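You operate a simulated robot arm through the tools that you are given. There is no shell and no other tool. Be economical: measure what you need, move in short steps, check, and stop when the job is done.

You run a simulated robot arm. Do the job below in one go: nothing can be reset, and whatever is moved stays where it is left.

## Task
Put both rollers from the plywood board in the blue bench drawer, shut it and latch it. Where these are worked on the way, their far stop is far enough and under half their travel is too little: blue bench drawer.

Only the result counts: the job must be done as asked and must still hold three seconds after the hand-in. Knocking over, shifting, dropping, spilling or breaking anything else fails it.

## Robot
A 7-joint arm with a two-finger parallel gripper, fixed in place. Base frame: the origin is at the foot of the arm, x ahead of it, y to its left, z up. Lengths are in m, angles in rad, forces in N, time in s.
With the tool pointing down near the work surface it reaches from about 0.3 to 0.68 m from the base axis. Its first joint turns from -1.152 to 1.152 rad. Payload 1.57 kg.
Tool frame: the origin (TCP) lies between the finger pads and is the grasp point; the fingertips stand 0.03 m ahead of it; z points along the fingers, y is the line along which they close. Largest opening 0.11 m; finger width 0.024, thickness 0.012; the body of the gripper, 0.048 by 0.112 m, starts 0.078 m behind the TCP.
Orientation is that of the tool frame in the base frame, as a unit quaternion [x, y, z, w]. With the fingers straight down and closing along the base's y, the tool's x points along the base's -x, its y along +y and its z along -z.

## Interface
- The arm moves only by the tool servo_tool. Its argument "rows" is a list that holds one entry, the list of rows, each a list of 7 numbers: the finger opening in m, from 0 to 0.11, then the shift along the tool's x, y, z in m, then the turn, a rotation vector about the tool's x, y, z in rad. In form: [[[gripper, tx, ty, tz, ax, ay, az], ...]]. A call has 1 to 10 rows; each row shifts and turns the commanded pose from where the row before left it, along the tool's axes as they then stand. A row lasts 0.2 s, in which the tool goes at most 0.05 m and 0.15 rad; a call with a longer step from one row to the next is refused whole, and so is a gripper value outside its range. Where a pose cannot be reached the arm comes as near as it can. A force on the tool above 40 N (or 10 N above the force at the start of the call, whichever is more), or a blocked arm, ends the call early, and 0.2 s more pass. Each finger travels about 0.108 m/s and halts on what it meets, pressing with about 21 N; the grip force reading is that of the motor and also rises with nothing between the fingers. The clock runs only during rows and for 0.2 s after the last one: add rows that do not move to give the fingers time. The reply holds the time, the measured pose of the TCP, the force on the tool along the base axes, the opening and the grip force, in the units named above and with some noise, with the torque about the TCP (base axes, N m) and any sound that the robot's microphone picked up.
- Cameras (640 x 400 px; columns grow to the right, rows downward): "scene" is fixed at [0.1563, -0.3878, 1.4005]; the picture's right is [0.83, -0.55, 0.00], its down [-0.34, -0.51, -0.79] and it looks along [0.43, 0.66, -0.62] (base axes); focal length 350 px, centre (320, 200). "wrist" rides on the gripper at [0.07, 0.016, -0.141] in the tool frame; the picture's right is [-0.23, 0.97, 0.00], its down [-0.86, -0.20, -0.48] and it looks along [-0.47, -0.11, 0.88] (tool axes); focal length 222 px, centre (320, 200). There is no depth. A picture from a camera that has moved, and an enlarged one, comes with that camera's place and axes in the base frame and with its lens.
- capture(camera): a new picture of that camera. No time passes.
- enlarge(camera, box): a new picture of the part [left, top, right, bottom] of that camera's present view, enlarged. No time passes.
- hand_in(): hands the job in; it is judged then, once.

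Work in short steps. Places have to be worked out from the pictures, the camera data and where the tool is seen: move nearer, look again, correct. Check each grasp and each placing, and mend what went wrong. You have 120 turns and 64 pictures in all, those below and enlarged ones among them. Open the gripper and draw the arm clear of the work before you hand the job in, unless the task says otherwise; then end with one line.

The tools are called by a JSON object that holds its "fn" and its "kwargs". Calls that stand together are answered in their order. servo_tool: Moves the arm, as the interface text tells. Its arguments: {"type":"object","properties":{"rows":{"type":"array","items":{"type":"array","items":{"type":"array","items":{"type":"number"}}}}},"required":["rows"]} The other tools are called the same way: capture (camera) takes a picture; enlarge (camera, box) takes an enlarged picture of a part of a camera's view; hand_in () hands the job in.

At the start:

```text
time: 0.0
tcp_pos: [0.3944, 0.087, 1.1613]
tcp_rot: [0.0, 1.0, 0.0, 0.0]
force: [-0.5, 0.0, -0.2]
ft_torque: [-0.01, 0.0, -0.03]
grip_width: 0.1099
grip_force: 0.0
```

scene: 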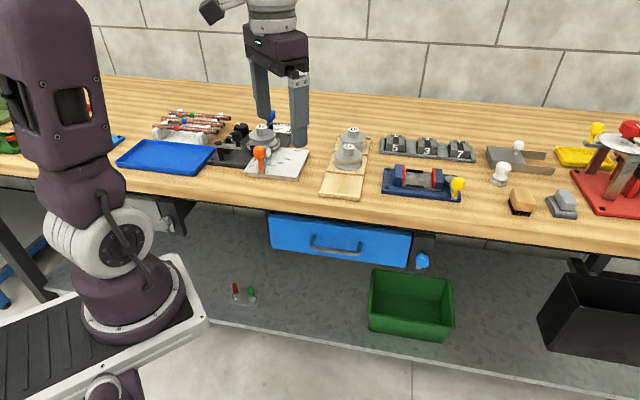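
wrist: 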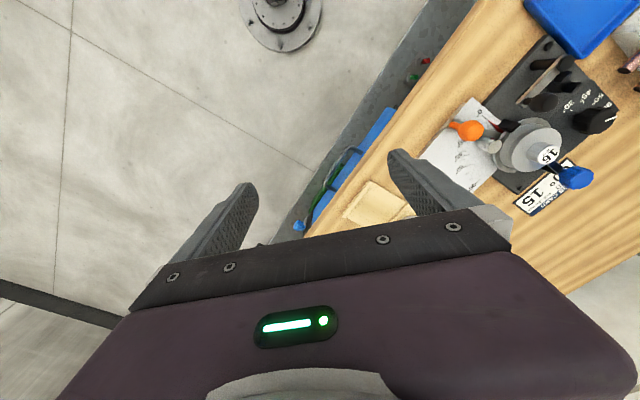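

I'll look closely at the plywood board and the drawer before moving.

{"fn": "enlarge", "kwargs": {"camera": "scene", "box": [240, 100, 480, 280]}}

{"fn": "enlarge", "kwargs": {"camera": "scene", "box": [310, 110, 400, 210]}}

```text
2.22 times, centred on (360, 190) of scene
camera zoom: at [0.1563, -0.3878, 1.4005], right [0.83, -0.55, 0.0], down [-0.34, -0.51, -0.79], along [0.43, 0.66, -0.62], focal length 779 px, centre (231, 222)
```

zoom: 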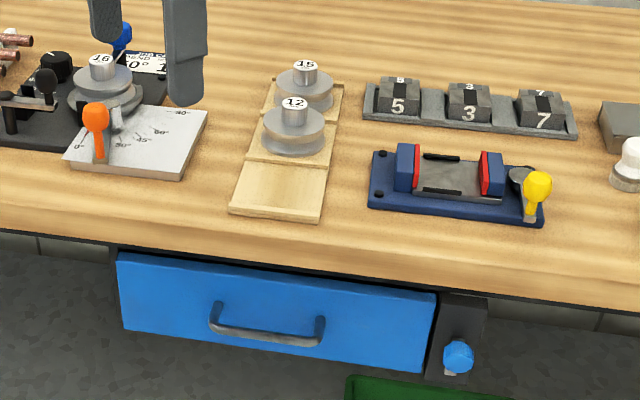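

```text
4.00 times, centred on (355, 160) of scene
camera zoom: at [0.1563, -0.3878, 1.4005], right [0.83, -0.55, 0.0], down [-0.34, -0.51, -0.79], along [0.43, 0.66, -0.62], focal length 1402 px, centre (180, 360)
```

zoom: 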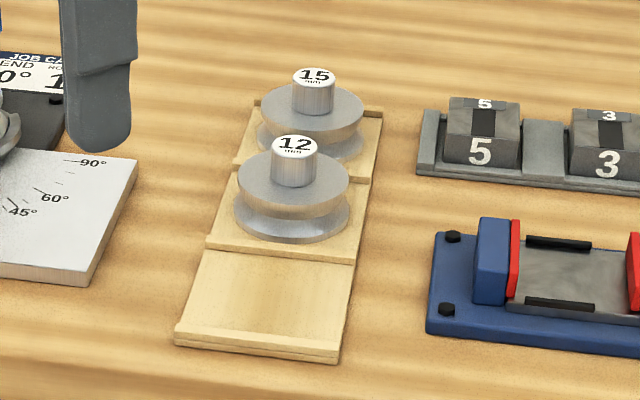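

Triangulating gives a bench top near z≈0.92, with its front edge running along about (0.83,-0.55). The drawer faces the robot, with its handle near (0.49,0.06,0.82). Next I'll look at the latch and handle.

{"fn": "enlarge", "kwargs": {"camera": "scene", "box": [380, 220, 460, 280]}}

{"fn": "enlarge", "kwargs": {"camera": "scene", "box": [260, 200, 420, 280]}}

```text
6.67 times, centred on (420, 250) of scene
camera zoom: at [0.1563, -0.3878, 1.4005], right [0.83, -0.55, 0.0], down [-0.34, -0.51, -0.79], along [0.43, 0.66, -0.62], focal length 2337 px, centre (-347, -133)
```

zoom: 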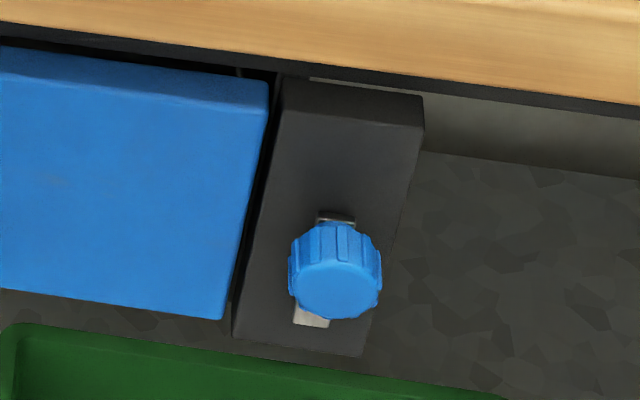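

```text
4.00 times, centred on (340, 240) of scene
camera zoom: at [0.1563, -0.3878, 1.4005], right [0.83, -0.55, 0.0], down [-0.34, -0.51, -0.79], along [0.43, 0.66, -0.62], focal length 1402 px, centre (240, 40)
```

zoom: 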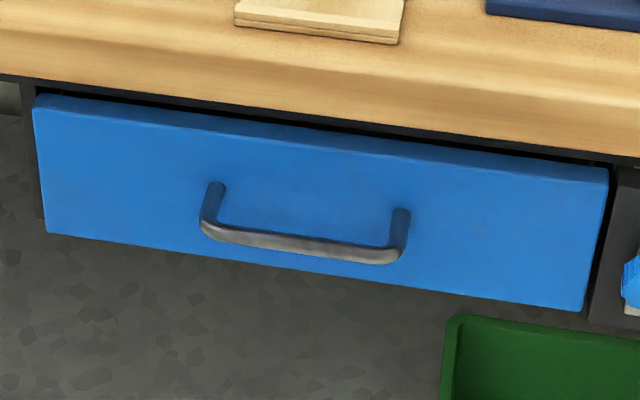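

The drawer front edge works out to about 45° in plan: inward normal n≈(0.71,0.71) and along-front e≈(0.71,-0.71). The latch knob looks unlatched, with its bar vertical. I'll yaw the tool 45° and draw back a little in free air.

{"fn": "servo_tool", "kwargs": {"rows": [[[0.11, 0, 0, 0, 0, 0, 0.1309], [0.11, 0, 0, 0, 0, 0, 0.1309], [0.11, 0, 0, 0, 0, 0, 0.1309], [0.11, 0, 0, 0, 0, 0, 0.1309], [0.11, 0, 0, 0, 0, 0, 0.1309], [0.11, 0, 0, 0, 0, 0, 0.1309], [0.11, -0.02, -0.03, 0, 0, 0, 0], [0.11, -0.02, -0.03, 0, 0, 0, 0], [0.11, -0.02, -0.03, 0, 0, 0, 0], [0.11, -0.02, -0.03, 0, 0, 0, 0]]]}}

{"fn": "capture", "kwargs": {"camera": "wrist"}}

```text
time: 2.2
tcp_pos: [0.3668, -0.054, 1.1613]
tcp_rot: [0.382, 0.924, 0.0, -0.001]
force: [-0.1, 1.3, 0.1]
ft_torque: [0.0, 0.02, -0.01]
grip_width: 0.1099
grip_force: 0.0
```

```text
57 pictures are left
camera wrist: at [0.3292, 0.0067, 1.3033], right [0.85, 0.53, 0.0], down [0.46, -0.75, 0.48], along [0.25, -0.41, -0.88], focal length 222 px, centre (320, 200)
```

wrist: 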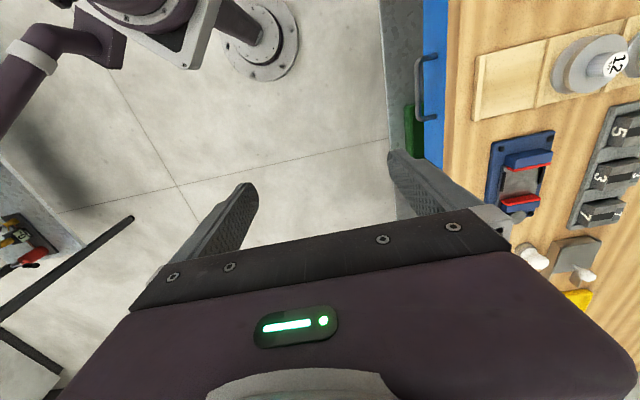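

From the side, the 45° layout holds. The handle is at e≈0.296 and n≈0.42–0.44, with height still uncertain. I'll tilt the tool to horizontal facing the drawer and look again.

{"fn": "servo_tool", "kwargs": {"rows": [[[0.11, 0, 0, 0.03, -0.14, 0, 0], [0.11, 0, 0, 0.03, -0.14, 0, 0], [0.11, 0, 0, 0.03, -0.14, 0, 0], [0.11, 0, 0, 0.03, -0.14, 0, 0], [0.11, 0, 0, 0, -0.14, 0, 0], [0.11, 0, 0, 0, -0.14, 0, 0], [0.11, 0, 0, 0, -0.14, 0, 0], [0.11, 0, 0, 0, -0.14, 0, 0], [0.11, 0, 0, 0, 0, 0, 0]]]}}

{"fn": "capture", "kwargs": {"camera": "wrist"}}

{"fn": "capture", "kwargs": {"camera": "scene"}}

```text
time: 4.2
tcp_pos: [0.3826, -0.0368, 1.0464]
tcp_rot: [0.324, 0.782, 0.491, 0.204]
force: [0.3, -0.3, 0.2]
ft_torque: [0.02, -0.02, -0.01]
grip_width: 0.1101
grip_force: 0.1
```

```text
56 pictures are left
camera wrist: at [0.2503, -0.0727, 1.1221], right [0.46, 0.14, 0.88], down [0.24, -0.97, 0.03], along [0.86, 0.2, -0.48], focal length 222 px, centre (320, 200)
```

wrist: 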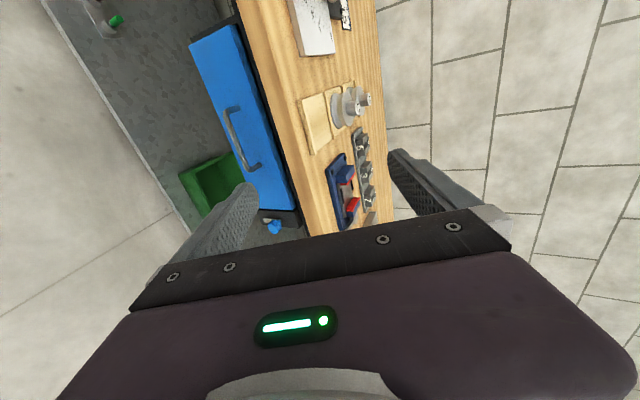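

```text
55 pictures are left
```

scene: 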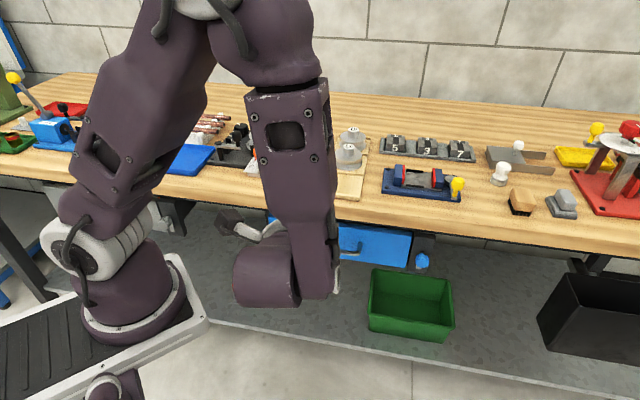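

Triangulation gives board top z≈0.905, bench slab bottom ≈0.85, and the handle at z≈0.75–0.79. I'll finish levelling the tool and descend in front of the drawer, keeping clear of it.

{"fn": "servo_tool", "kwargs": {"rows": [[[0.11, 0, 0, -0.01, -0.15, 0, 0], [0.11, 0, 0, -0.01, -0.15, 0, 0], [0.11, 0, 0, -0.01, -0.15, 0, 0], [0.11, 0, -0.04, -0.01, 0, 0, 0], [0.11, 0, -0.04, -0.01, 0, 0, 0], [0.11, 0, -0.04, 0, 0, 0, 0], [0.11, 0, -0.04, 0, 0, 0, 0], [0.11, 0, -0.04, 0, 0, 0, 0], [0.11, 0, 0, 0, 0, 0, 0]]]}}

{"fn": "capture", "kwargs": {"camera": "wrist"}}

{"fn": "capture", "kwargs": {"camera": "scene"}}

```text
time: 6.2
tcp_pos: [0.349, -0.0735, 0.8544]
tcp_rot: [0.271, 0.654, 0.652, 0.271]
force: [-0.4, 0.5, -0.1]
ft_torque: [-0.04, 0.02, -0.02]
grip_width: 0.1101
grip_force: 0.2
```

```text
54 pictures are left
camera wrist: at [0.2008, -0.1229, 0.8706], right [0.16, -0.16, 0.97], down [0.27, -0.94, -0.2], along [0.95, 0.29, -0.11], focal length 222 px, centre (320, 200)
```

wrist: 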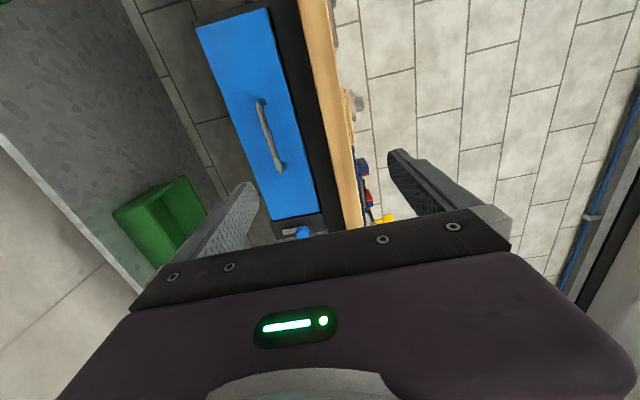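

```text
53 pictures are left
```

scene: 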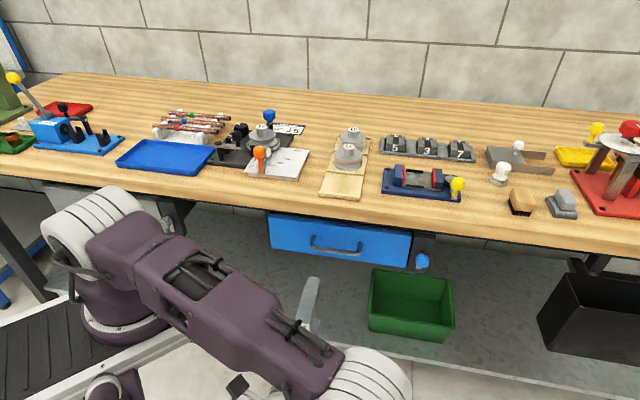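

With the tool now level, the handle triangulates to n≈0.426, e≈0.294, z≈0.768. I'll lower to that height, move partway in, and check.

{"fn": "servo_tool", "kwargs": {"rows": [[[0.08, 0.001, -0.043, 0, 0, 0, 0], [0.08, 0.001, -0.043, 0, 0, 0, 0], [0.08, 0, 0, 0.04, 0, 0, 0], [0.08, 0, 0, 0.04, 0, 0, 0], [0.08, 0, 0, 0.04, 0, 0, 0], [0.08, 0, 0, 0.02, 0, 0, 0], [0.08, 0, 0, 0, 0, 0, 0]]]}}

{"fn": "capture", "kwargs": {"camera": "wrist"}}

{"fn": "enlarge", "kwargs": {"camera": "scene", "box": [240, 200, 400, 300]}}

```text
time: 7.8
tcp_pos: [0.4486, 0.0293, 0.7689]
tcp_rot: [0.271, 0.654, 0.653, 0.27]
force: [0.0, 0.2, -0.2]
ft_torque: [-0.02, -0.01, 0.03]
grip_width: 0.08
grip_force: 0.0
```

```text
52 pictures are left
camera wrist: at [0.2999, -0.0216, 0.7854], right [0.16, -0.16, 0.97], down [0.27, -0.94, -0.2], along [0.95, 0.29, -0.11], focal length 222 px, centre (320, 200)
```

wrist: 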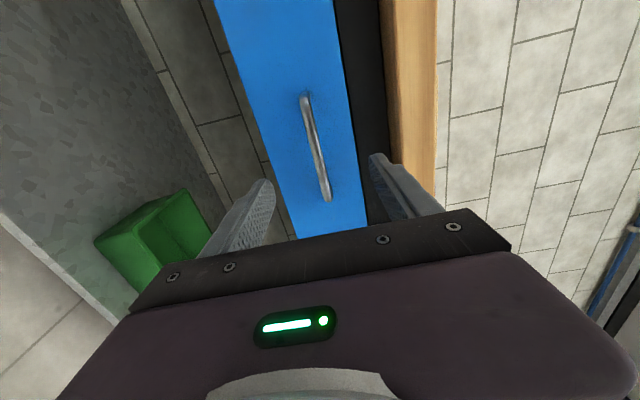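

```text
4.00 times, centred on (320, 250) of scene
camera zoom: at [0.1563, -0.3878, 1.4005], right [0.83, -0.55, 0.0], down [-0.34, -0.51, -0.79], along [0.43, 0.66, -0.62], focal length 1402 px, centre (320, 0)
```

zoom: 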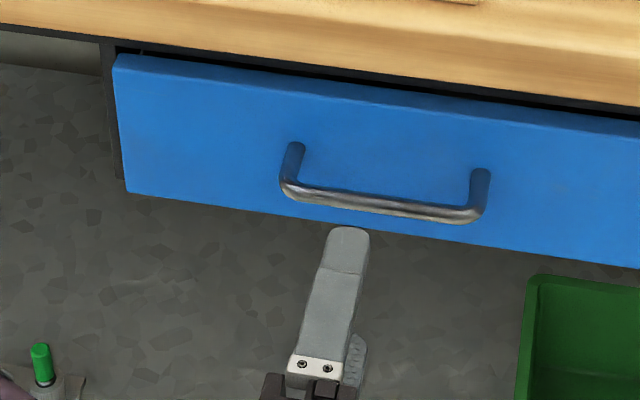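

The handle checks out at z≈0.767, e≈0.289, between the fingers. I'll advance 0.072 and close on the bar.

{"fn": "servo_tool", "kwargs": {"rows": [[[0.08, 0.006, -0.002, 0.03, 0, 0, 0], [0.08, 0, 0, 0.03, 0, 0, 0], [0.08, 0, 0, 0.012, 0, 0, 0], [0.0, 0, 0, 0, 0, 0, 0], [0.0, 0, 0, 0, 0, 0, 0], [0.0, 0, 0, 0, 0, 0, 0], [0.0, 0, 0, 0, 0, 0, 0]]]}}

{"fn": "enlarge", "kwargs": {"camera": "scene", "box": [240, 200, 400, 300]}}

```text
time: 9.4
tcp_pos: [0.4944, 0.0849, 0.766]
tcp_rot: [0.272, 0.655, 0.652, 0.27]
force: [1.9, -0.4, -20.1]
ft_torque: [-0.64, 0.23, -0.47]
grip_width: 0.0119
grip_force: 28.1
```

```text
4.00 times, centred on (320, 250) of scene
camera zoom: at [0.1567, -0.3877, 1.4005], right [0.83, -0.55, 0.0], down [-0.34, -0.51, -0.79], along [0.43, 0.66, -0.62], focal length 1402 px, centre (320, 0)
```

zoom: 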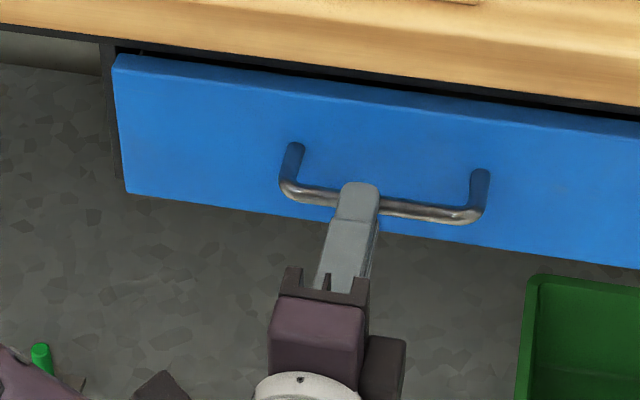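

The bar is gripped at 12 mm wide. The −20 N vertical load suggests the bar sits a little below the tool centre, so I'll ease down 4 mm and then test a small pull.

{"fn": "servo_tool", "kwargs": {"rows": [[[0.0, 0, -0.004, 0, 0, 0, 0], [0.0, 0, 0, 0, 0, 0, 0], [0.0, 0, 0, -0.01, 0, 0, 0], [0.0, 0, 0, -0.01, 0, 0, 0], [0.0, 0, 0, -0.01, 0, 0, 0]]]}}

```text
time: 10.6
tcp_pos: [0.4722, 0.0631, 0.7645]
tcp_rot: [0.271, 0.651, 0.655, 0.272]
force: [2.1, -0.3, 31.9]
ft_torque: [0.86, -0.49, 0.23]
grip_width: 0.0119
grip_force: 29.7
```

The pull moved 3 cm. The vertical load swung to +32 N, so I'll correct up 2.5 mm and keep pulling.

{"fn": "servo_tool", "kwargs": {"rows": [[[0.0, 0, 0.0025, 0, 0, 0, 0], [0.0, 0, 0, -0.015, 0, 0, 0], [0.0, 0, 0, -0.015, 0, 0, 0], [0.0, 0, 0, -0.015, 0, 0, 0], [0.0, 0, 0, -0.015, 0, 0, 0], [0.0, 0, 0, -0.015, 0, 0, 0]]]}}

{"fn": "capture", "kwargs": {"camera": "scene"}}

```text
time: 12.0
tcp_pos: [0.4197, 0.0096, 0.7629]
tcp_rot: [0.27, 0.654, 0.653, 0.27]
force: [2.6, -0.6, 16.7]
ft_torque: [0.32, -0.34, -0.59]
grip_width: 0.0118
grip_force: 28.4
```

```text
49 pictures are left
```

scene: 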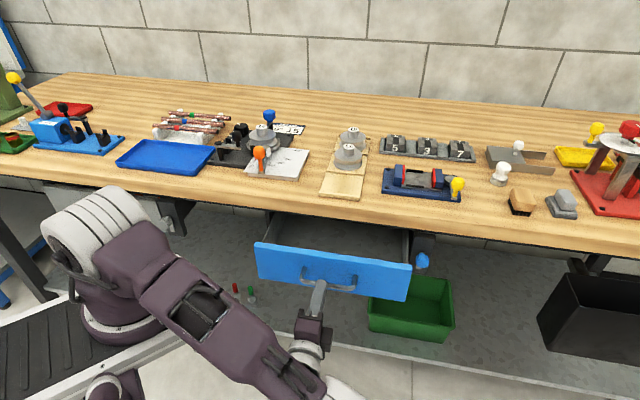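

Drawer is opening (about 10 cm so far). I'll keep pulling gently until it stops.

{"fn": "servo_tool", "kwargs": {"rows": [[[0.0, 0, 0.001, -0.015, 0, 0, 0], [0.0, 0, 0, -0.015, 0, 0, 0], [0.0, 0, 0, -0.015, 0, 0, 0], [0.0, 0, 0, -0.015, 0, 0, 0], [0.0, 0, 0, -0.015, 0, 0, 0], [0.0, 0, 0, -0.015, 0, 0, 0], [0.0, 0, 0, -0.015, 0, 0, 0]]]}}

```text
time: 13.6
tcp_pos: [0.3445, -0.0648, 0.7653]
tcp_rot: [0.271, 0.654, 0.652, 0.27]
force: [8.1, -5.4, -21.2]
ft_torque: [-0.6, 0.38, 0.04]
grip_width: 0.0117
grip_force: 29.5
```

{"fn": "servo_tool", "kwargs": {"rows": [[[0.0, 0, -0.001, -0.01, 0, 0, 0], [0.0, 0, 0, -0.01, 0, 0, 0], [0.0, 0, 0, -0.01, 0, 0, 0], [0.0, 0, 0, -0.01, 0, 0, 0], [0.0, 0, 0, 0, 0, 0, 0]]]}}

{"fn": "capture", "kwargs": {"camera": "scene"}}

```text
time: 14.8
tcp_pos: [0.3167, -0.0933, 0.764]
tcp_rot: [0.271, 0.653, 0.653, 0.271]
force: [12.1, -10.7, -8.1]
ft_torque: [-0.29, -0.03, -0.49]
grip_width: 0.0118
grip_force: 28.9
```

```text
48 pictures are left
```

scene: 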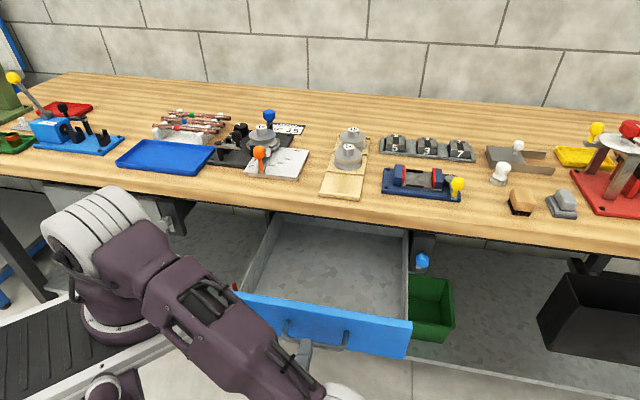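

{"fn": "servo_tool", "kwargs": {"rows": [[[0.0, 0.001, -0.0005, -0.008, 0, 0, 0], [0.0, 0.001, 0, -0.008, 0, 0, 0], [0.0, 0, 0, -0.008, 0, 0, 0], [0.0, 0, 0, -0.008, 0, 0, 0], [0.0, 0, 0, 0, 0, 0, 0]]]}}

```text
time: 16.0
tcp_pos: [0.2921, -0.1142, 0.7642]
tcp_rot: [0.271, 0.654, 0.653, 0.27]
force: [-0.3, -0.9, -0.2]
ft_torque: [-0.01, -0.02, 0.0]
grip_width: 0.0
grip_force: 22.0
```

The grip slipped off the bar, probably at the far stop. I'll open the fingers, back off a little and look.

{"fn": "servo_tool", "kwargs": {"rows": [[[0.0, 0, 0, -0.03, 0, 0, 0], [0.06, 0, 0, -0.02, 0, 0, 0], [0.06, 0, 0, 0, 0, 0, 0]]]}}

{"fn": "capture", "kwargs": {"camera": "scene"}}

{"fn": "capture", "kwargs": {"camera": "wrist"}}

```text
time: 16.8
tcp_pos: [0.2721, -0.135, 0.7644]
tcp_rot: [0.271, 0.654, 0.652, 0.271]
force: [0.6, -1.1, 0.1]
ft_torque: [0.02, -0.01, -0.02]
grip_width: 0.0601
grip_force: 0.0
out of reach, approached as far as the arm can: row 2
```

```text
47 pictures are left
```

scene: 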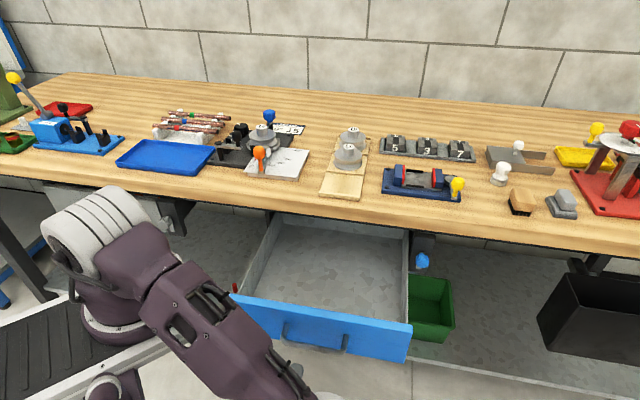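

```text
46 pictures are left
camera wrist: at [0.1236, -0.1863, 0.7815], right [0.16, -0.16, 0.97], down [0.27, -0.94, -0.2], along [0.95, 0.29, -0.11], focal length 222 px, centre (320, 200)
```

wrist: 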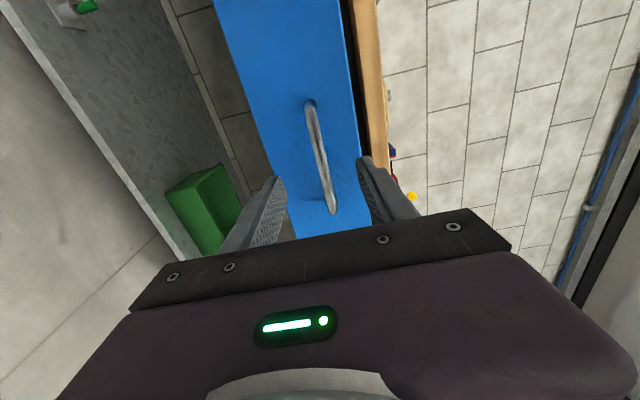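

The drawer is open to its stop, handle at about n≈0.17. Next I'll lift the tool straight up clear of the handle and begin tilting back to vertical.

{"fn": "servo_tool", "kwargs": {"rows": [[[0.06, 0, 0.04, 0, 0, 0, 0], [0.06, 0, 0.05, 0, 0, 0, 0], [0.06, 0, 0.05, 0, 0, 0, 0], [0.06, 0, 0.05, 0, 0, 0, 0], [0.06, 0, 0.05, 0, 0, 0, 0], [0.06, 0, 0.05, 0, 0, 0, 0], [0.06, 0, 0.05, 0, 0, 0, 0], [0.06, 0, 0, 0.02, 0.15, 0, 0], [0.06, 0, 0, 0.02, 0.15, 0, 0], [0.06, 0, 0, 0.02, 0.15, 0, 0]]]}}

{"fn": "servo_tool", "kwargs": {"rows": [[[0.06, 0, 0, 0, 0.15, 0, 0], [0.06, 0, 0, 0, 0.15, 0, 0], [0.06, 0, 0.02, 0, 0.15, 0, 0], [0.06, 0, 0.02, 0, 0.15, 0, 0], [0.06, 0, 0.02, 0, 0.15, 0, 0], [0.06, 0, 0.02, 0, 0.15, 0, 0], [0.06, 0, 0.02, 0, 0.15, 0, 0], [0.06, 0, 0, 0, 0.07, 0, 0], [0.06, 0, 0, 0, 0, 0, 0]]]}}

```text
time: 19.0
tcp_pos: [0.3118, -0.0935, 1.0952]
tcp_rot: [0.326, 0.783, 0.49, 0.203]
force: [1.0, 0.1, 0.5]
ft_torque: [-0.02, 0.03, 0.02]
grip_width: 0.0599
grip_force: 0.0
```

```text
time: 21.0
tcp_pos: [0.3729, -0.0314, 1.1442]
tcp_rot: [0.383, 0.924, 0.0, 0.0]
force: [-0.5, 0.7, -0.9]
ft_torque: [0.02, 0.01, 0.0]
grip_width: 0.0601
grip_force: 0.0
```

Tool is vertical again. I'll yaw −90° so the fingers close along the bench front and the camera looks forward.

{"fn": "servo_tool", "kwargs": {"rows": [[[0.06, 0, 0, 0, 0, 0, -0.15], [0.06, 0, 0, 0, 0, 0, -0.15], [0.06, 0, 0, 0, 0, 0, -0.15], [0.06, 0, 0, 0, 0, 0, -0.15], [0.06, 0, 0, 0, 0, 0, -0.15], [0.06, 0, 0, 0, 0, 0, -0.15], [0.06, 0, 0, 0, 0, 0, -0.15], [0.06, 0, 0, 0, 0, 0, -0.15], [0.06, 0, 0, 0, 0, 0, -0.15], [0.06, 0, 0, 0, 0, 0, -0.15]]]}}

{"fn": "servo_tool", "kwargs": {"rows": [[[0.06, 0, 0, 0, 0, 0, -0.071], [0.06, -0.04, 0, 0, 0, 0, 0], [0.06, -0.04, 0, 0, 0, 0, 0], [0.06, -0.04, 0, 0, 0, 0, 0], [0.06, -0.04, 0, 0, 0, 0, 0], [0.06, -0.04, 0, 0, 0, 0, 0], [0.06, 0, 0, 0, 0, 0, 0]]]}}

{"fn": "capture", "kwargs": {"camera": "wrist"}}

{"fn": "capture", "kwargs": {"camera": "scene"}}

```text
time: 23.2
tcp_pos: [0.3738, -0.0319, 1.1442]
tcp_rot: [-0.351, 0.937, 0.001, 0.001]
force: [0.0, 0.2, -1.0]
ft_torque: [0.0, 0.02, -0.01]
grip_width: 0.0602
grip_force: 0.2
```

```text
time: 24.8
tcp_pos: [0.5145, 0.1093, 1.1436]
tcp_rot: [-0.382, 0.924, 0.0, 0.0]
force: [0.2, -0.8, -0.4]
ft_torque: [0.01, 0.02, -0.03]
grip_width: 0.0599
grip_force: 0.0
```

```text
45 pictures are left
camera wrist: at [0.4555, 0.0707, 1.2857], right [-0.53, 0.85, 0.0], down [0.75, 0.46, 0.48], along [0.41, 0.25, -0.88], focal length 222 px, centre (320, 200)
```

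wrist: 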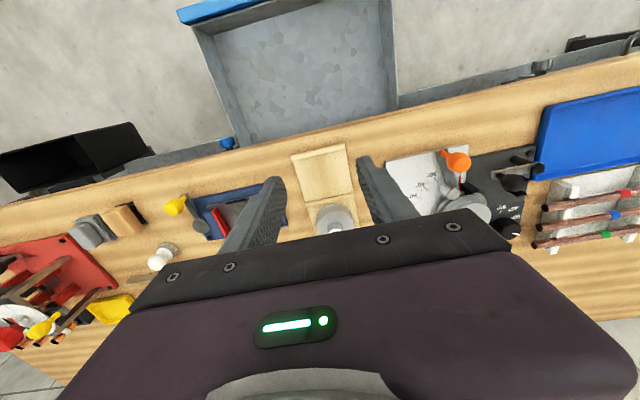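

```text
44 pictures are left
```

scene: 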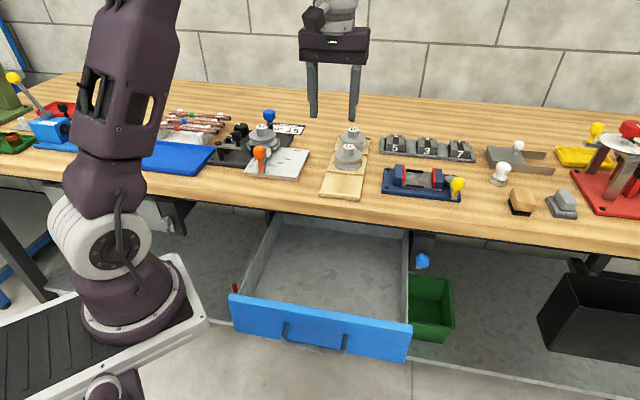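

Board near edge is confirmed at n≈0.476, e 0.25–0.352. The rollers are near e≈0.297, with n≈0.61 for #12 and n≈0.71 for #15, which is at the reach limit for a vertical tool. I'll tilt the tool forward 40° and look.

{"fn": "servo_tool", "kwargs": {"rows": [[[0.06, 0, 0, 0, 0, -0.14, 0], [0.06, 0, 0, 0, 0, -0.14, 0], [0.06, 0, 0, 0, 0, -0.14, 0], [0.06, 0, 0, 0, 0, -0.14, 0], [0.06, 0, 0, 0, 0, -0.14, 0], [0.06, 0, 0, 0, 0, 0, 0]]]}}

{"fn": "capture", "kwargs": {"camera": "wrist"}}

```text
time: 26.2
tcp_pos: [0.5139, 0.1081, 1.1447]
tcp_rot: [-0.358, 0.868, 0.13, 0.318]
force: [-0.4, 0.3, 0.2]
ft_torque: [0.0, 0.01, 0.01]
grip_width: 0.0599
grip_force: 0.2
```

```text
43 pictures are left
camera wrist: at [0.4022, 0.0175, 1.2076], right [-0.56, 0.81, 0.15], down [0.38, 0.1, 0.92], along [0.73, 0.57, -0.37], focal length 222 px, centre (320, 200)
```

wrist: 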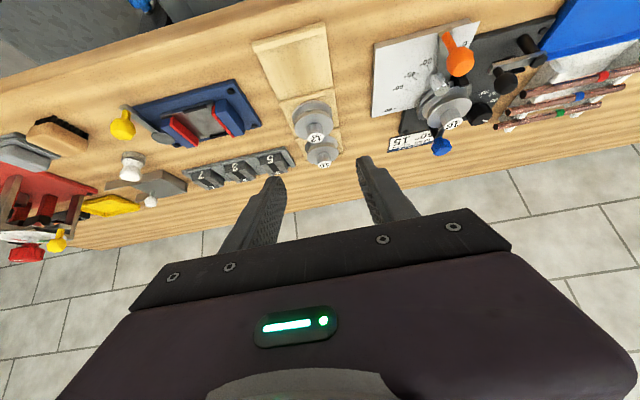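

{"fn": "enlarge", "kwargs": {"camera": "wrist", "box": [250, 80, 380, 190]}}

```text
3.64 times, centred on (315, 135) of wrist
camera zoom: at [0.4022, 0.0175, 1.2076], right [-0.56, 0.81, 0.15], down [0.38, 0.1, 0.92], along [0.73, 0.57, -0.37], focal length 808 px, centre (338, 436)
```

zoom: 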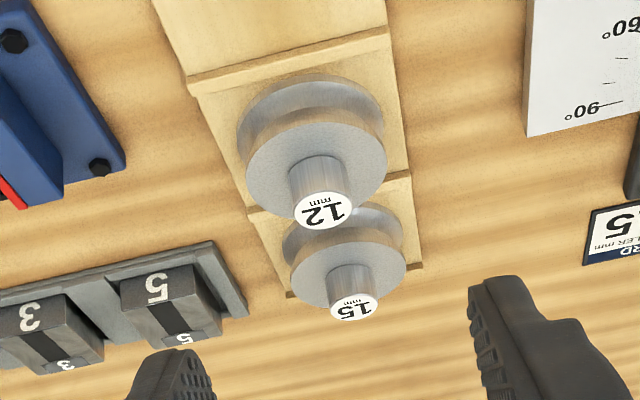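

Two-view triangulation puts hub #12 at n≈0.639, e≈0.298 and #15 at n≈0.739, both with tops at z≈0.945–0.955. I'll move along the tilted axis to a hover just short of #12's hub.

{"fn": "servo_tool", "kwargs": {"rows": [[[0.06, -0.0043, -0.00275, 0.04, 0, 0, 0], [0.06, -0.0043, -0.00275, 0.04, 0, 0, 0], [0.06, -0.0043, -0.00275, 0.04, 0, 0, 0], [0.06, -0.0044, -0.00275, 0.04, 0, 0, 0], [0.06, 0, 0, 0.03, 0, 0, 0], [0.06, 0, 0, 0.01, 0, 0, 0], [0.06, 0, 0, 0, 0, 0, 0]]]}}

{"fn": "capture", "kwargs": {"camera": "wrist"}}

{"fn": "enlarge", "kwargs": {"camera": "scene", "box": [280, 80, 440, 200]}}

```text
time: 27.8
tcp_pos: [0.6242, 0.201, 1.0018]
tcp_rot: [-0.359, 0.868, 0.131, 0.317]
force: [0.0, -1.4, -0.2]
ft_torque: [-0.03, -0.02, -0.03]
grip_width: 0.0601
grip_force: 0.1
```

```text
41 pictures are left
camera wrist: at [0.5119, 0.1099, 1.0658], right [-0.57, 0.81, 0.15], down [0.39, 0.1, 0.92], along [0.73, 0.57, -0.37], focal length 222 px, centre (320, 200)
```

wrist: 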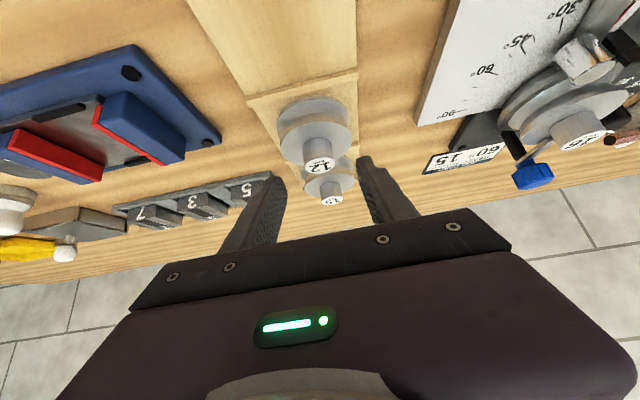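

```text
3.33 times, centred on (360, 140) of scene
camera zoom: at [0.1563, -0.3878, 1.4005], right [0.83, -0.55, 0.0], down [-0.34, -0.51, -0.79], along [0.43, 0.66, -0.62], focal length 1168 px, centre (187, 400)
```

zoom: 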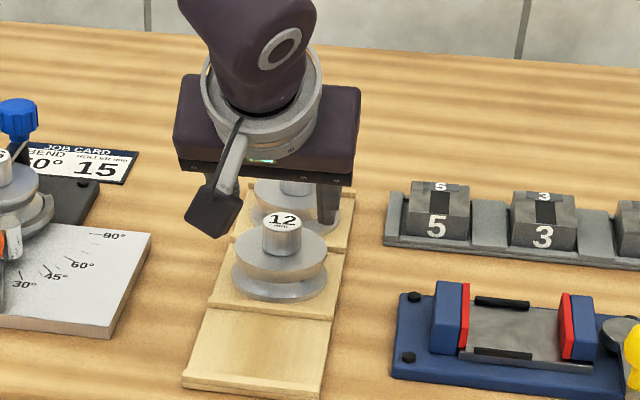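

Hub #12 is at u≈319, exactly on the tool axis plane, and the axis passes through hub mid-height about 0.083 ahead. I'll advance 0.058 so the tips straddle the hub above the flange, then close.

{"fn": "servo_tool", "kwargs": {"rows": [[[0.06, 0, 0, 0.025, 0, 0, 0], [0.06, 0, 0, 0.02, 0, 0, 0], [0.06, 0, 0, 0.013, 0, 0, 0], [0.06, 0, 0, 0, 0, 0, 0]]]}}

{"fn": "capture", "kwargs": {"camera": "wrist"}}

{"fn": "enlarge", "kwargs": {"camera": "scene", "box": [310, 110, 410, 190]}}

```text
time: 28.7
tcp_pos: [0.6537, 0.2286, 0.9639]
tcp_rot: [-0.358, 0.865, 0.132, 0.324]
force: [0.4, 1.5, 2.1]
ft_torque: [0.1, -0.13, -0.01]
grip_width: 0.061
grip_force: 0.4
stopped in row 4: the force on the tool passed its limit at 48 N (the readings are from after the stop); the commanded pose is now the measured one
```

```text
39 pictures are left
camera wrist: at [0.5395, 0.1374, 1.0254], right [-0.56, 0.81, 0.14], down [0.37, 0.1, 0.92], along [0.74, 0.57, -0.36], focal length 222 px, centre (320, 200)
```

wrist: 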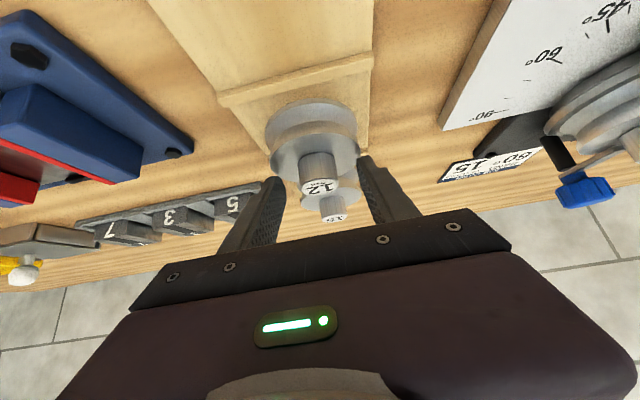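

```text
5.00 times, centred on (360, 150) of scene
camera zoom: at [0.1563, -0.3878, 1.4005], right [0.83, -0.55, 0.0], down [-0.34, -0.51, -0.79], along [0.43, 0.66, -0.62], focal length 1753 px, centre (120, 450)
```

zoom: 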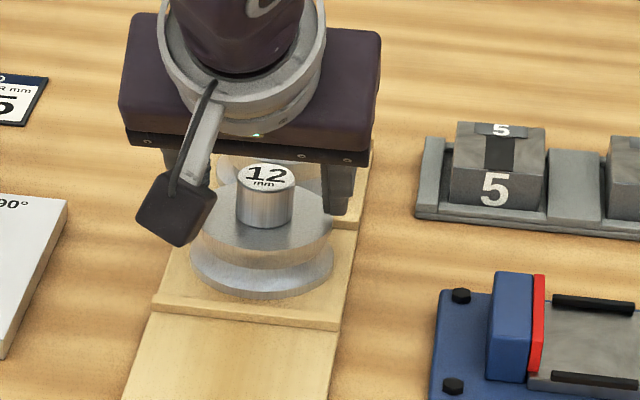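

Contact: the tips touched the flange, so flange top ≈0.933 and hub top ≈0.957, giving hub n≈0.626. I'll shift back 13 mm along −n and up 3 mm, then close.

{"fn": "servo_tool", "kwargs": {"rows": [[[0.06, 0, 0, -0.0107, 0, 0, 0], [0.06, 0.008, 0, 0, 0, 0, 0], [0.06, 0, 0, 0, 0, 0, 0], [0.0, 0, 0, 0, 0, 0, 0], [0.0, 0, 0, 0, 0, 0, 0], [0.0, 0, 0, 0, 0, 0, 0]]]}}

{"fn": "enlarge", "kwargs": {"camera": "wrist", "box": [240, 100, 400, 220]}}

{"fn": "enlarge", "kwargs": {"camera": "scene", "box": [310, 110, 410, 190]}}

```text
time: 30.1
tcp_pos: [0.6434, 0.2187, 0.9683]
tcp_rot: [-0.357, 0.866, 0.131, 0.324]
force: [-1.0, 0.5, -0.3]
ft_torque: [0.05, 0.11, 0.07]
grip_width: 0.0294
grip_force: 21.3
```

```text
3.33 times, centred on (320, 160) of wrist
camera zoom: at [0.5304, 0.1278, 1.0282], right [-0.56, 0.81, 0.14], down [0.37, 0.1, 0.92], along [0.74, 0.57, -0.36], focal length 740 px, centre (320, 333)
```

zoom: 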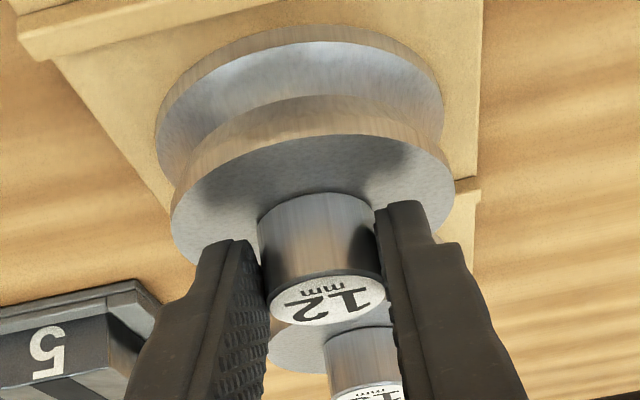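

```text
5.00 times, centred on (360, 150) of scene
camera zoom: at [0.1563, -0.3878, 1.4005], right [0.83, -0.55, 0.0], down [-0.34, -0.51, -0.79], along [0.43, 0.66, -0.62], focal length 1753 px, centre (120, 450)
```

zoom: 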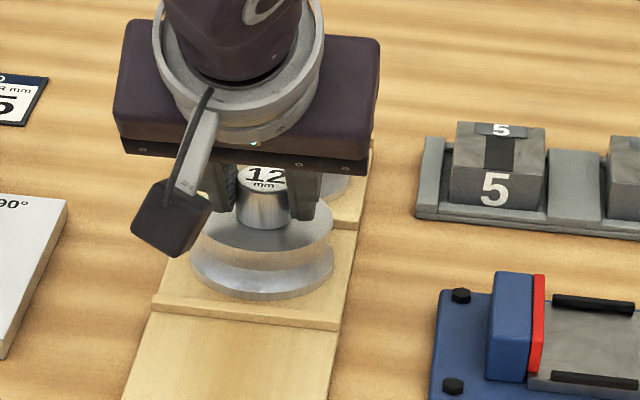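

Gripped at 29.4 mm, centred with no side load, but the pads sit a bit toward the far side of the hub. I'll reopen slightly, shift 7 mm back and 2 mm down, and regrip.

{"fn": "servo_tool", "kwargs": {"rows": [[[0.05, 0, 0, 0, 0, 0, 0], [0.05, 0.0067, 0, -0.003, 0, 0, 0], [0.05, 0, 0, 0, 0, 0, 0], [0.0, 0, 0, 0, 0, 0, 0], [0.0, 0, 0, 0, 0, 0, 0], [0.0, 0, 0, 0, 0, 0, 0]]]}}

{"fn": "enlarge", "kwargs": {"camera": "wrist", "box": [240, 100, 400, 220]}}

```text
time: 31.5
tcp_pos: [0.6385, 0.2143, 0.9646]
tcp_rot: [-0.359, 0.866, 0.131, 0.323]
force: [-1.3, -1.0, 4.7]
ft_torque: [0.15, 0.0, 0.02]
grip_width: 0.0293
grip_force: 20.7
```

```text
3.33 times, centred on (320, 160) of wrist
camera zoom: at [0.5254, 0.1231, 1.0263], right [-0.56, 0.81, 0.14], down [0.37, 0.1, 0.92], along [0.74, 0.57, -0.36], focal length 740 px, centre (320, 333)
```

zoom: 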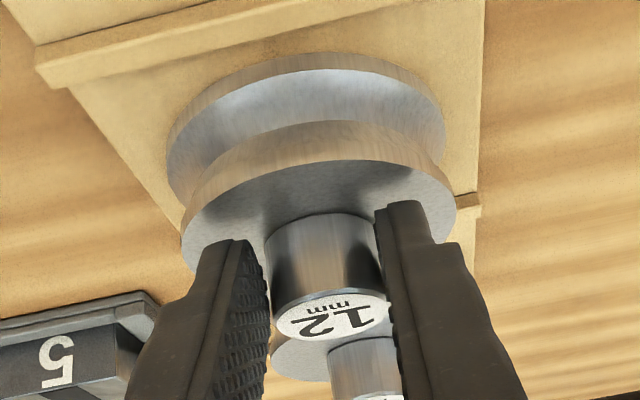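

Better overlap. Lifting straight up a little and checking.

{"fn": "servo_tool", "kwargs": {"rows": [[[0.0, -0.0064, 0, -0.0077, 0, 0, 0], [0.0, -0.0064, 0, -0.0077, 0, 0, 0], [0.0, -0.0096, 0, -0.0115, 0, 0, 0], [0.0, -0.0129, 0, -0.0153, 0, 0, 0], [0.0, 0, 0, 0, 0, 0, 0]]]}}

{"fn": "capture", "kwargs": {"camera": "scene"}}

```text
time: 32.7
tcp_pos: [0.6378, 0.2142, 1.0201]
tcp_rot: [-0.357, 0.867, 0.131, 0.323]
force: [-0.2, 0.1, -2.7]
ft_torque: [-0.04, 0.08, 0.01]
grip_width: 0.0291
grip_force: 21.3
```

```text
34 pictures are left
```

scene: 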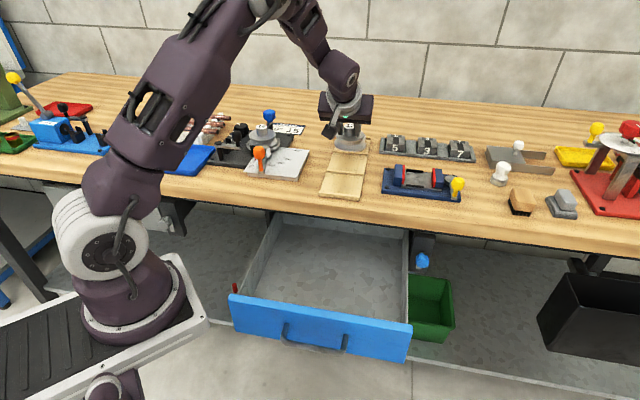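

Roller #12 is up, weighing about 0.27 kg. Keeping the tilt for placement could bring the camera bracket into the drawer front, so I'll carry it back over the drawer and swing the tool azimuth by −90° to tilt along the drawer's width.

{"fn": "servo_tool", "kwargs": {"rows": [[[0.0, 0.0245, 0, -0.0277, 0, 0, 0], [0.0, 0.0245, 0, -0.0277, 0, 0, 0], [0.0, 0.0245, 0, -0.0277, 0, 0, 0], [0.0, 0.0245, 0, -0.0277, 0, 0, 0], [0.0, 0.0245, 0, -0.0277, 0, 0, 0], [0.0, 0.0245, 0, -0.0277, 0, 0, 0], [0.0, 0, 0, 0, 0.098, 0, 0.1137], [0.0, 0, 0, 0, 0.098, 0, 0.1137], [0.0, 0, 0, 0, 0.098, 0, 0.1137], [0.0, 0, 0, 0, 0, 0, 0]]]}}

{"fn": "servo_tool", "kwargs": {"rows": [[[0.0, 0, 0, 0, 0.098, 0, 0.1137], [0.0, 0, 0, 0, 0.098, 0, 0.1137], [0.0, 0, 0, 0, 0.098, 0, 0.1137], [0.0, 0, 0, 0, 0.098, 0, 0.1137], [0.0, 0, 0, 0, 0.098, 0, 0.1137], [0.0, 0, 0, 0, 0.098, 0, 0.1137], [0.0, 0, 0, 0, 0.098, 0, 0.1137], [0.0, 0, 0, 0, 0.047, 0, 0.0535], [0.0, 0, 0, 0, 0, 0, 0]]]}}

{"fn": "capture", "kwargs": {"camera": "wrist"}}

{"fn": "capture", "kwargs": {"camera": "scene"}}

```text
time: 34.9
tcp_pos: [0.4825, 0.0588, 1.0481]
tcp_rot: [-0.155, 0.924, 0.056, 0.346]
force: [0.0, 0.0, -3.2]
ft_torque: [0.0, 0.07, -0.02]
grip_width: 0.029
grip_force: 20.9
```

```text
time: 36.9
tcp_pos: [0.4814, 0.0597, 1.0501]
tcp_rot: [0.36, 0.864, -0.135, 0.324]
force: [0.6, -0.1, -3.1]
ft_torque: [0.05, 0.03, 0.01]
grip_width: 0.0293
grip_force: 20.8
```

```text
33 pictures are left
camera wrist: at [0.3923, 0.1735, 1.1104], right [0.81, 0.56, 0.15], down [0.09, -0.38, 0.92], along [0.58, -0.74, -0.36], focal length 222 px, centre (320, 200)
```

wrist: 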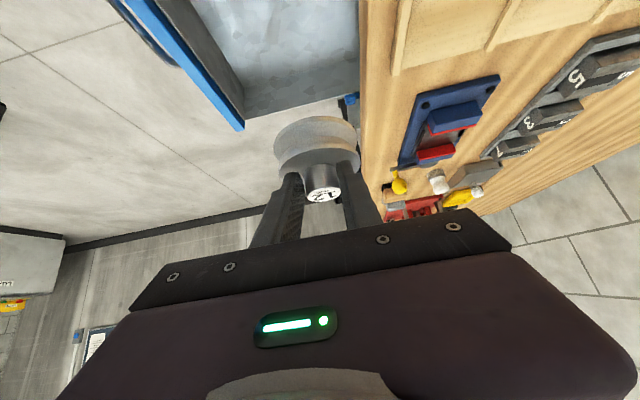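

```text
32 pictures are left
```

scene: 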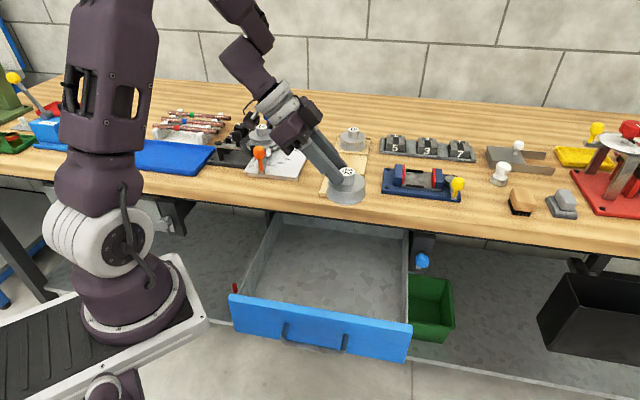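

Tool is above the drawer (n=0.383, e=0.298) with the roller upright. I'll move to n≈0.345, e≈0.367 and descend partway into the drawer.

{"fn": "servo_tool", "kwargs": {"rows": [[[0.0, -0.026, -0.0188, 0.0225, 0, 0, 0], [0.0, -0.026, -0.0188, 0.0225, 0, 0, 0], [0.0, 0.024, 0, 0.0278, 0, 0, 0], [0.0, 0.024, 0, 0.0278, 0, 0, 0], [0.0, 0.024, 0, 0.0278, 0, 0, 0], [0.0, 0.024, 0, 0.0278, 0, 0, 0], [0.0, 0.024, 0, 0.0278, 0, 0, 0], [0.0, 0, 0, 0, 0, 0, 0]]]}}

{"fn": "capture", "kwargs": {"camera": "wrist"}}

{"fn": "enlarge", "kwargs": {"camera": "scene", "box": [220, 180, 440, 360]}}

```text
time: 38.7
tcp_pos: [0.5036, -0.0167, 0.8655]
tcp_rot: [0.359, 0.865, -0.133, 0.324]
force: [0.0, -0.2, -2.7]
ft_torque: [0.07, 0.06, 0.03]
grip_width: 0.0293
grip_force: 21.2
```

```text
31 pictures are left
camera wrist: at [0.4137, 0.0971, 0.9265], right [0.81, 0.56, 0.15], down [0.09, -0.38, 0.92], along [0.58, -0.73, -0.36], focal length 222 px, centre (320, 200)
```

wrist: 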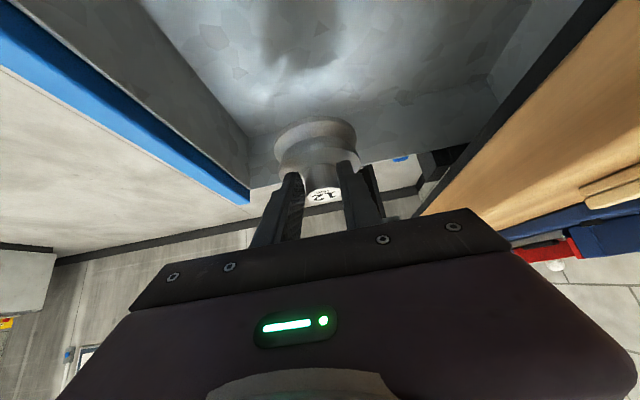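

```text
2.22 times, centred on (330, 270) of scene
camera zoom: at [0.1564, -0.3878, 1.4005], right [0.83, -0.55, 0.0], down [-0.34, -0.51, -0.79], along [0.43, 0.66, -0.62], focal length 779 px, centre (298, 44)
```

zoom: 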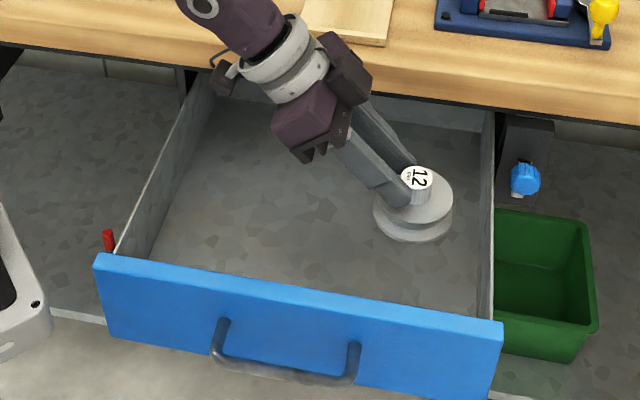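

Clear on all sides. Descending to near the floor (roller bottom now ≈0.805), then slowly.

{"fn": "servo_tool", "kwargs": {"rows": [[[0.0, 0.0098, 0, 0.0114, 0, 0, 0], [0.0, 0.0098, 0, 0.0114, 0, 0, 0], [0.0, 0.0098, 0, 0.0114, 0, 0, 0], [0.0, 0, 0, 0, 0, 0, 0]]]}}

{"fn": "enlarge", "kwargs": {"camera": "scene", "box": [320, 200, 440, 300]}}

```text
time: 39.7
tcp_pos: [0.5042, -0.0184, 0.8212]
tcp_rot: [0.36, 0.865, -0.134, 0.324]
force: [-0.2, 0.3, -2.7]
ft_torque: [0.09, 0.05, 0.05]
grip_width: 0.0289
grip_force: 21.1
```

```text
4.00 times, centred on (380, 250) of scene
camera zoom: at [0.1564, -0.3878, 1.4005], right [0.83, -0.55, 0.0], down [-0.34, -0.51, -0.79], along [0.43, 0.66, -0.62], focal length 1402 px, centre (80, 0)
```

zoom: 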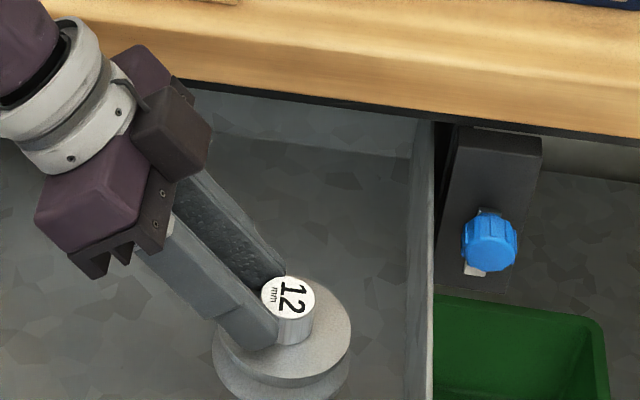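

Still hanging free (−2.7 N). Continuing down in small steps with checks.

{"fn": "servo_tool", "kwargs": {"rows": [[[0.0, 0.0059, 0, 0.0068, 0, 0, 0], [0.0, 0.0059, 0, 0.0068, 0, 0, 0], [0.0, 0.0033, 0, 0.0038, 0, 0, 0], [0.0, 0, 0, 0, 0, 0, 0]]]}}

```text
time: 40.7
tcp_pos: [0.5045, -0.0189, 0.7975]
tcp_rot: [0.36, 0.865, -0.135, 0.323]
force: [-0.1, -0.4, -2.6]
ft_torque: [0.07, 0.07, -0.01]
grip_width: 0.029
grip_force: 20.9
```

{"fn": "servo_tool", "kwargs": {"rows": [[[0.0, 0.002, 0, 0.0023, 0, 0, 0], [0.0, 0.002, 0, 0.0023, 0, 0, 0], [0.0, 0.002, 0, 0.0023, 0, 0, 0], [0.0, 0.002, 0, 0.0023, 0, 0, 0], [0.0, 0, 0, 0, 0, 0, 0]]]}}

```text
time: 41.9
tcp_pos: [0.504, -0.0165, 0.7844]
tcp_rot: [0.361, 0.864, -0.135, 0.323]
force: [-0.7, -0.8, -1.7]
ft_torque: [0.05, 0.05, -0.02]
grip_width: 0.0292
grip_force: 21.4
```

{"fn": "servo_tool", "kwargs": {"rows": [[[0.0, 0.0013, 0, 0.0015, 0, 0, 0], [0.0, 0.0013, 0, 0.0015, 0, 0, 0], [0.0, 0.0013, 0, 0.0015, 0, 0, 0], [0.0, 0, 0, 0, 0, 0, 0]]]}}

{"fn": "enlarge", "kwargs": {"camera": "scene", "box": [320, 220, 440, 320]}}

```text
time: 42.9
tcp_pos: [0.5035, -0.0185, 0.7793]
tcp_rot: [0.361, 0.864, -0.135, 0.323]
force: [0.6, -0.6, -2.5]
ft_torque: [0.06, 0.02, 0.01]
grip_width: 0.0291
grip_force: 21.5
```

```text
4.00 times, centred on (380, 270) of scene
camera zoom: at [0.1564, -0.3878, 1.4005], right [0.83, -0.55, 0.0], down [-0.34, -0.51, -0.79], along [0.43, 0.66, -0.62], focal length 1402 px, centre (80, -80)
```

zoom: 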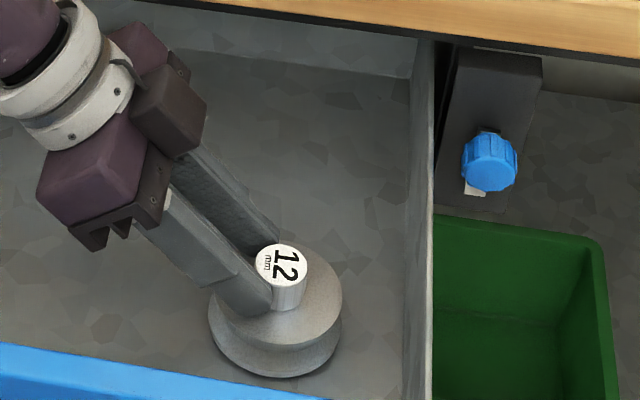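

Still free, with the roller bottom nearly at the floor. More small steps.

{"fn": "servo_tool", "kwargs": {"rows": [[[0.0, 0.002, 0, 0.0023, 0, 0, 0], [0.0, 0.002, 0, 0.0023, 0, 0, 0], [0.0, 0.0013, 0, 0.0015, 0, 0, 0], [0.0, 0.0013, 0, 0.0015, 0, 0, 0], [0.0, 0, 0, 0, 0, 0, 0]]]}}

```text
time: 43.6
tcp_pos: [0.5055, -0.0175, 0.7752]
tcp_rot: [0.361, 0.863, -0.134, 0.327]
force: [-3.9, 2.3, 11.2]
ft_torque: [-0.07, 0.32, -0.11]
grip_width: 0.0295
grip_force: 21.0
stopped in row 3: the force on the tool passed its limit at 47 N (the readings are from after the stop); the commanded pose is now the measured one
```

The roller is on the floor at TCP z≈0.775. Releasing and retreating along the tool axis.

{"fn": "servo_tool", "kwargs": {"rows": [[[0.035, 0, 0, 0, 0, 0, 0], [0.05, 0, 0, 0, 0, 0, 0], [0.05, 0, 0, -0.015, 0, 0, 0], [0.05, 0, 0, -0.03, 0, 0, 0], [0.05, 0, 0, -0.03, 0, 0, 0], [0.05, 0, 0, 0, 0, 0, 0]]]}}

{"fn": "enlarge", "kwargs": {"camera": "scene", "box": [220, 180, 440, 360]}}

```text
time: 45.0
tcp_pos: [0.4704, 0.0168, 0.8308]
tcp_rot: [0.361, 0.863, -0.135, 0.326]
force: [0.6, -0.3, -0.3]
ft_torque: [0.01, -0.04, 0.0]
grip_width: 0.0503
grip_force: 0.2
```

```text
2.22 times, centred on (330, 270) of scene
camera zoom: at [0.1563, -0.3878, 1.4005], right [0.83, -0.55, 0.0], down [-0.34, -0.51, -0.79], along [0.43, 0.66, -0.62], focal length 779 px, centre (298, 44)
```

zoom: 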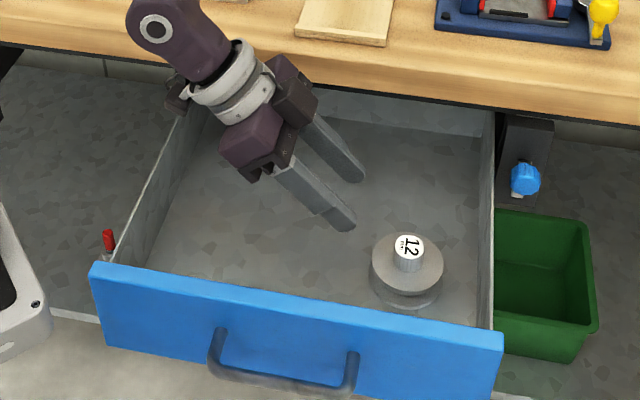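

Roller #12 stands upright in the drawer. I'll raise straight up and swing the azimuth back toward the bench.

{"fn": "servo_tool", "kwargs": {"rows": [[[0.05, -0.024, 0, -0.0278, 0, 0, 0], [0.05, -0.024, 0, -0.0278, 0, 0, 0], [0.05, -0.024, 0, -0.0278, 0, 0, 0], [0.05, -0.024, 0, -0.0278, 0, 0, 0], [0.05, -0.024, 0, -0.0278, 0, 0, 0], [0.05, -0.024, 0, -0.0278, 0, 0, 0], [0.05, 0, 0, 0, -0.098, 0, -0.1137], [0.05, 0, 0, 0, -0.098, 0, -0.1137], [0.05, 0, 0, 0, -0.098, 0, -0.1137], [0.05, 0, 0, 0, -0.098, 0, -0.1137]]]}}

{"fn": "servo_tool", "kwargs": {"rows": [[[0.06, 0, 0, 0, -0.098, 0, -0.1137], [0.06, 0, 0, 0, -0.098, 0, -0.1137], [0.06, 0, 0, 0, -0.098, 0, -0.1137], [0.06, 0, 0, 0, -0.098, 0, -0.1137], [0.06, 0, 0, 0, -0.098, 0, -0.1137], [0.06, 0, 0, 0, -0.098, 0, -0.1137], [0.06, 0, 0, 0, -0.047, 0, -0.0535], [0.06, 0, 0, 0, 0, 0.1, 0], [0.06, 0, 0, 0, 0, 0.1, 0], [0.06, 0, 0, 0, 0, 0, 0]]]}}

```text
time: 47.2
tcp_pos: [0.4684, 0.0175, 1.0508]
tcp_rot: [0.087, 0.932, -0.035, 0.351]
force: [-0.1, -0.3, 0.0]
ft_torque: [0.02, 0.03, 0.01]
grip_width: 0.0501
grip_force: 0.0
```

```text
time: 49.4
tcp_pos: [0.4683, 0.0177, 1.0507]
tcp_rot: [-0.369, 0.894, 0.092, 0.237]
force: [0.4, -0.2, 0.0]
ft_torque: [-0.03, 0.0, 0.01]
grip_width: 0.06
grip_force: 0.0
```

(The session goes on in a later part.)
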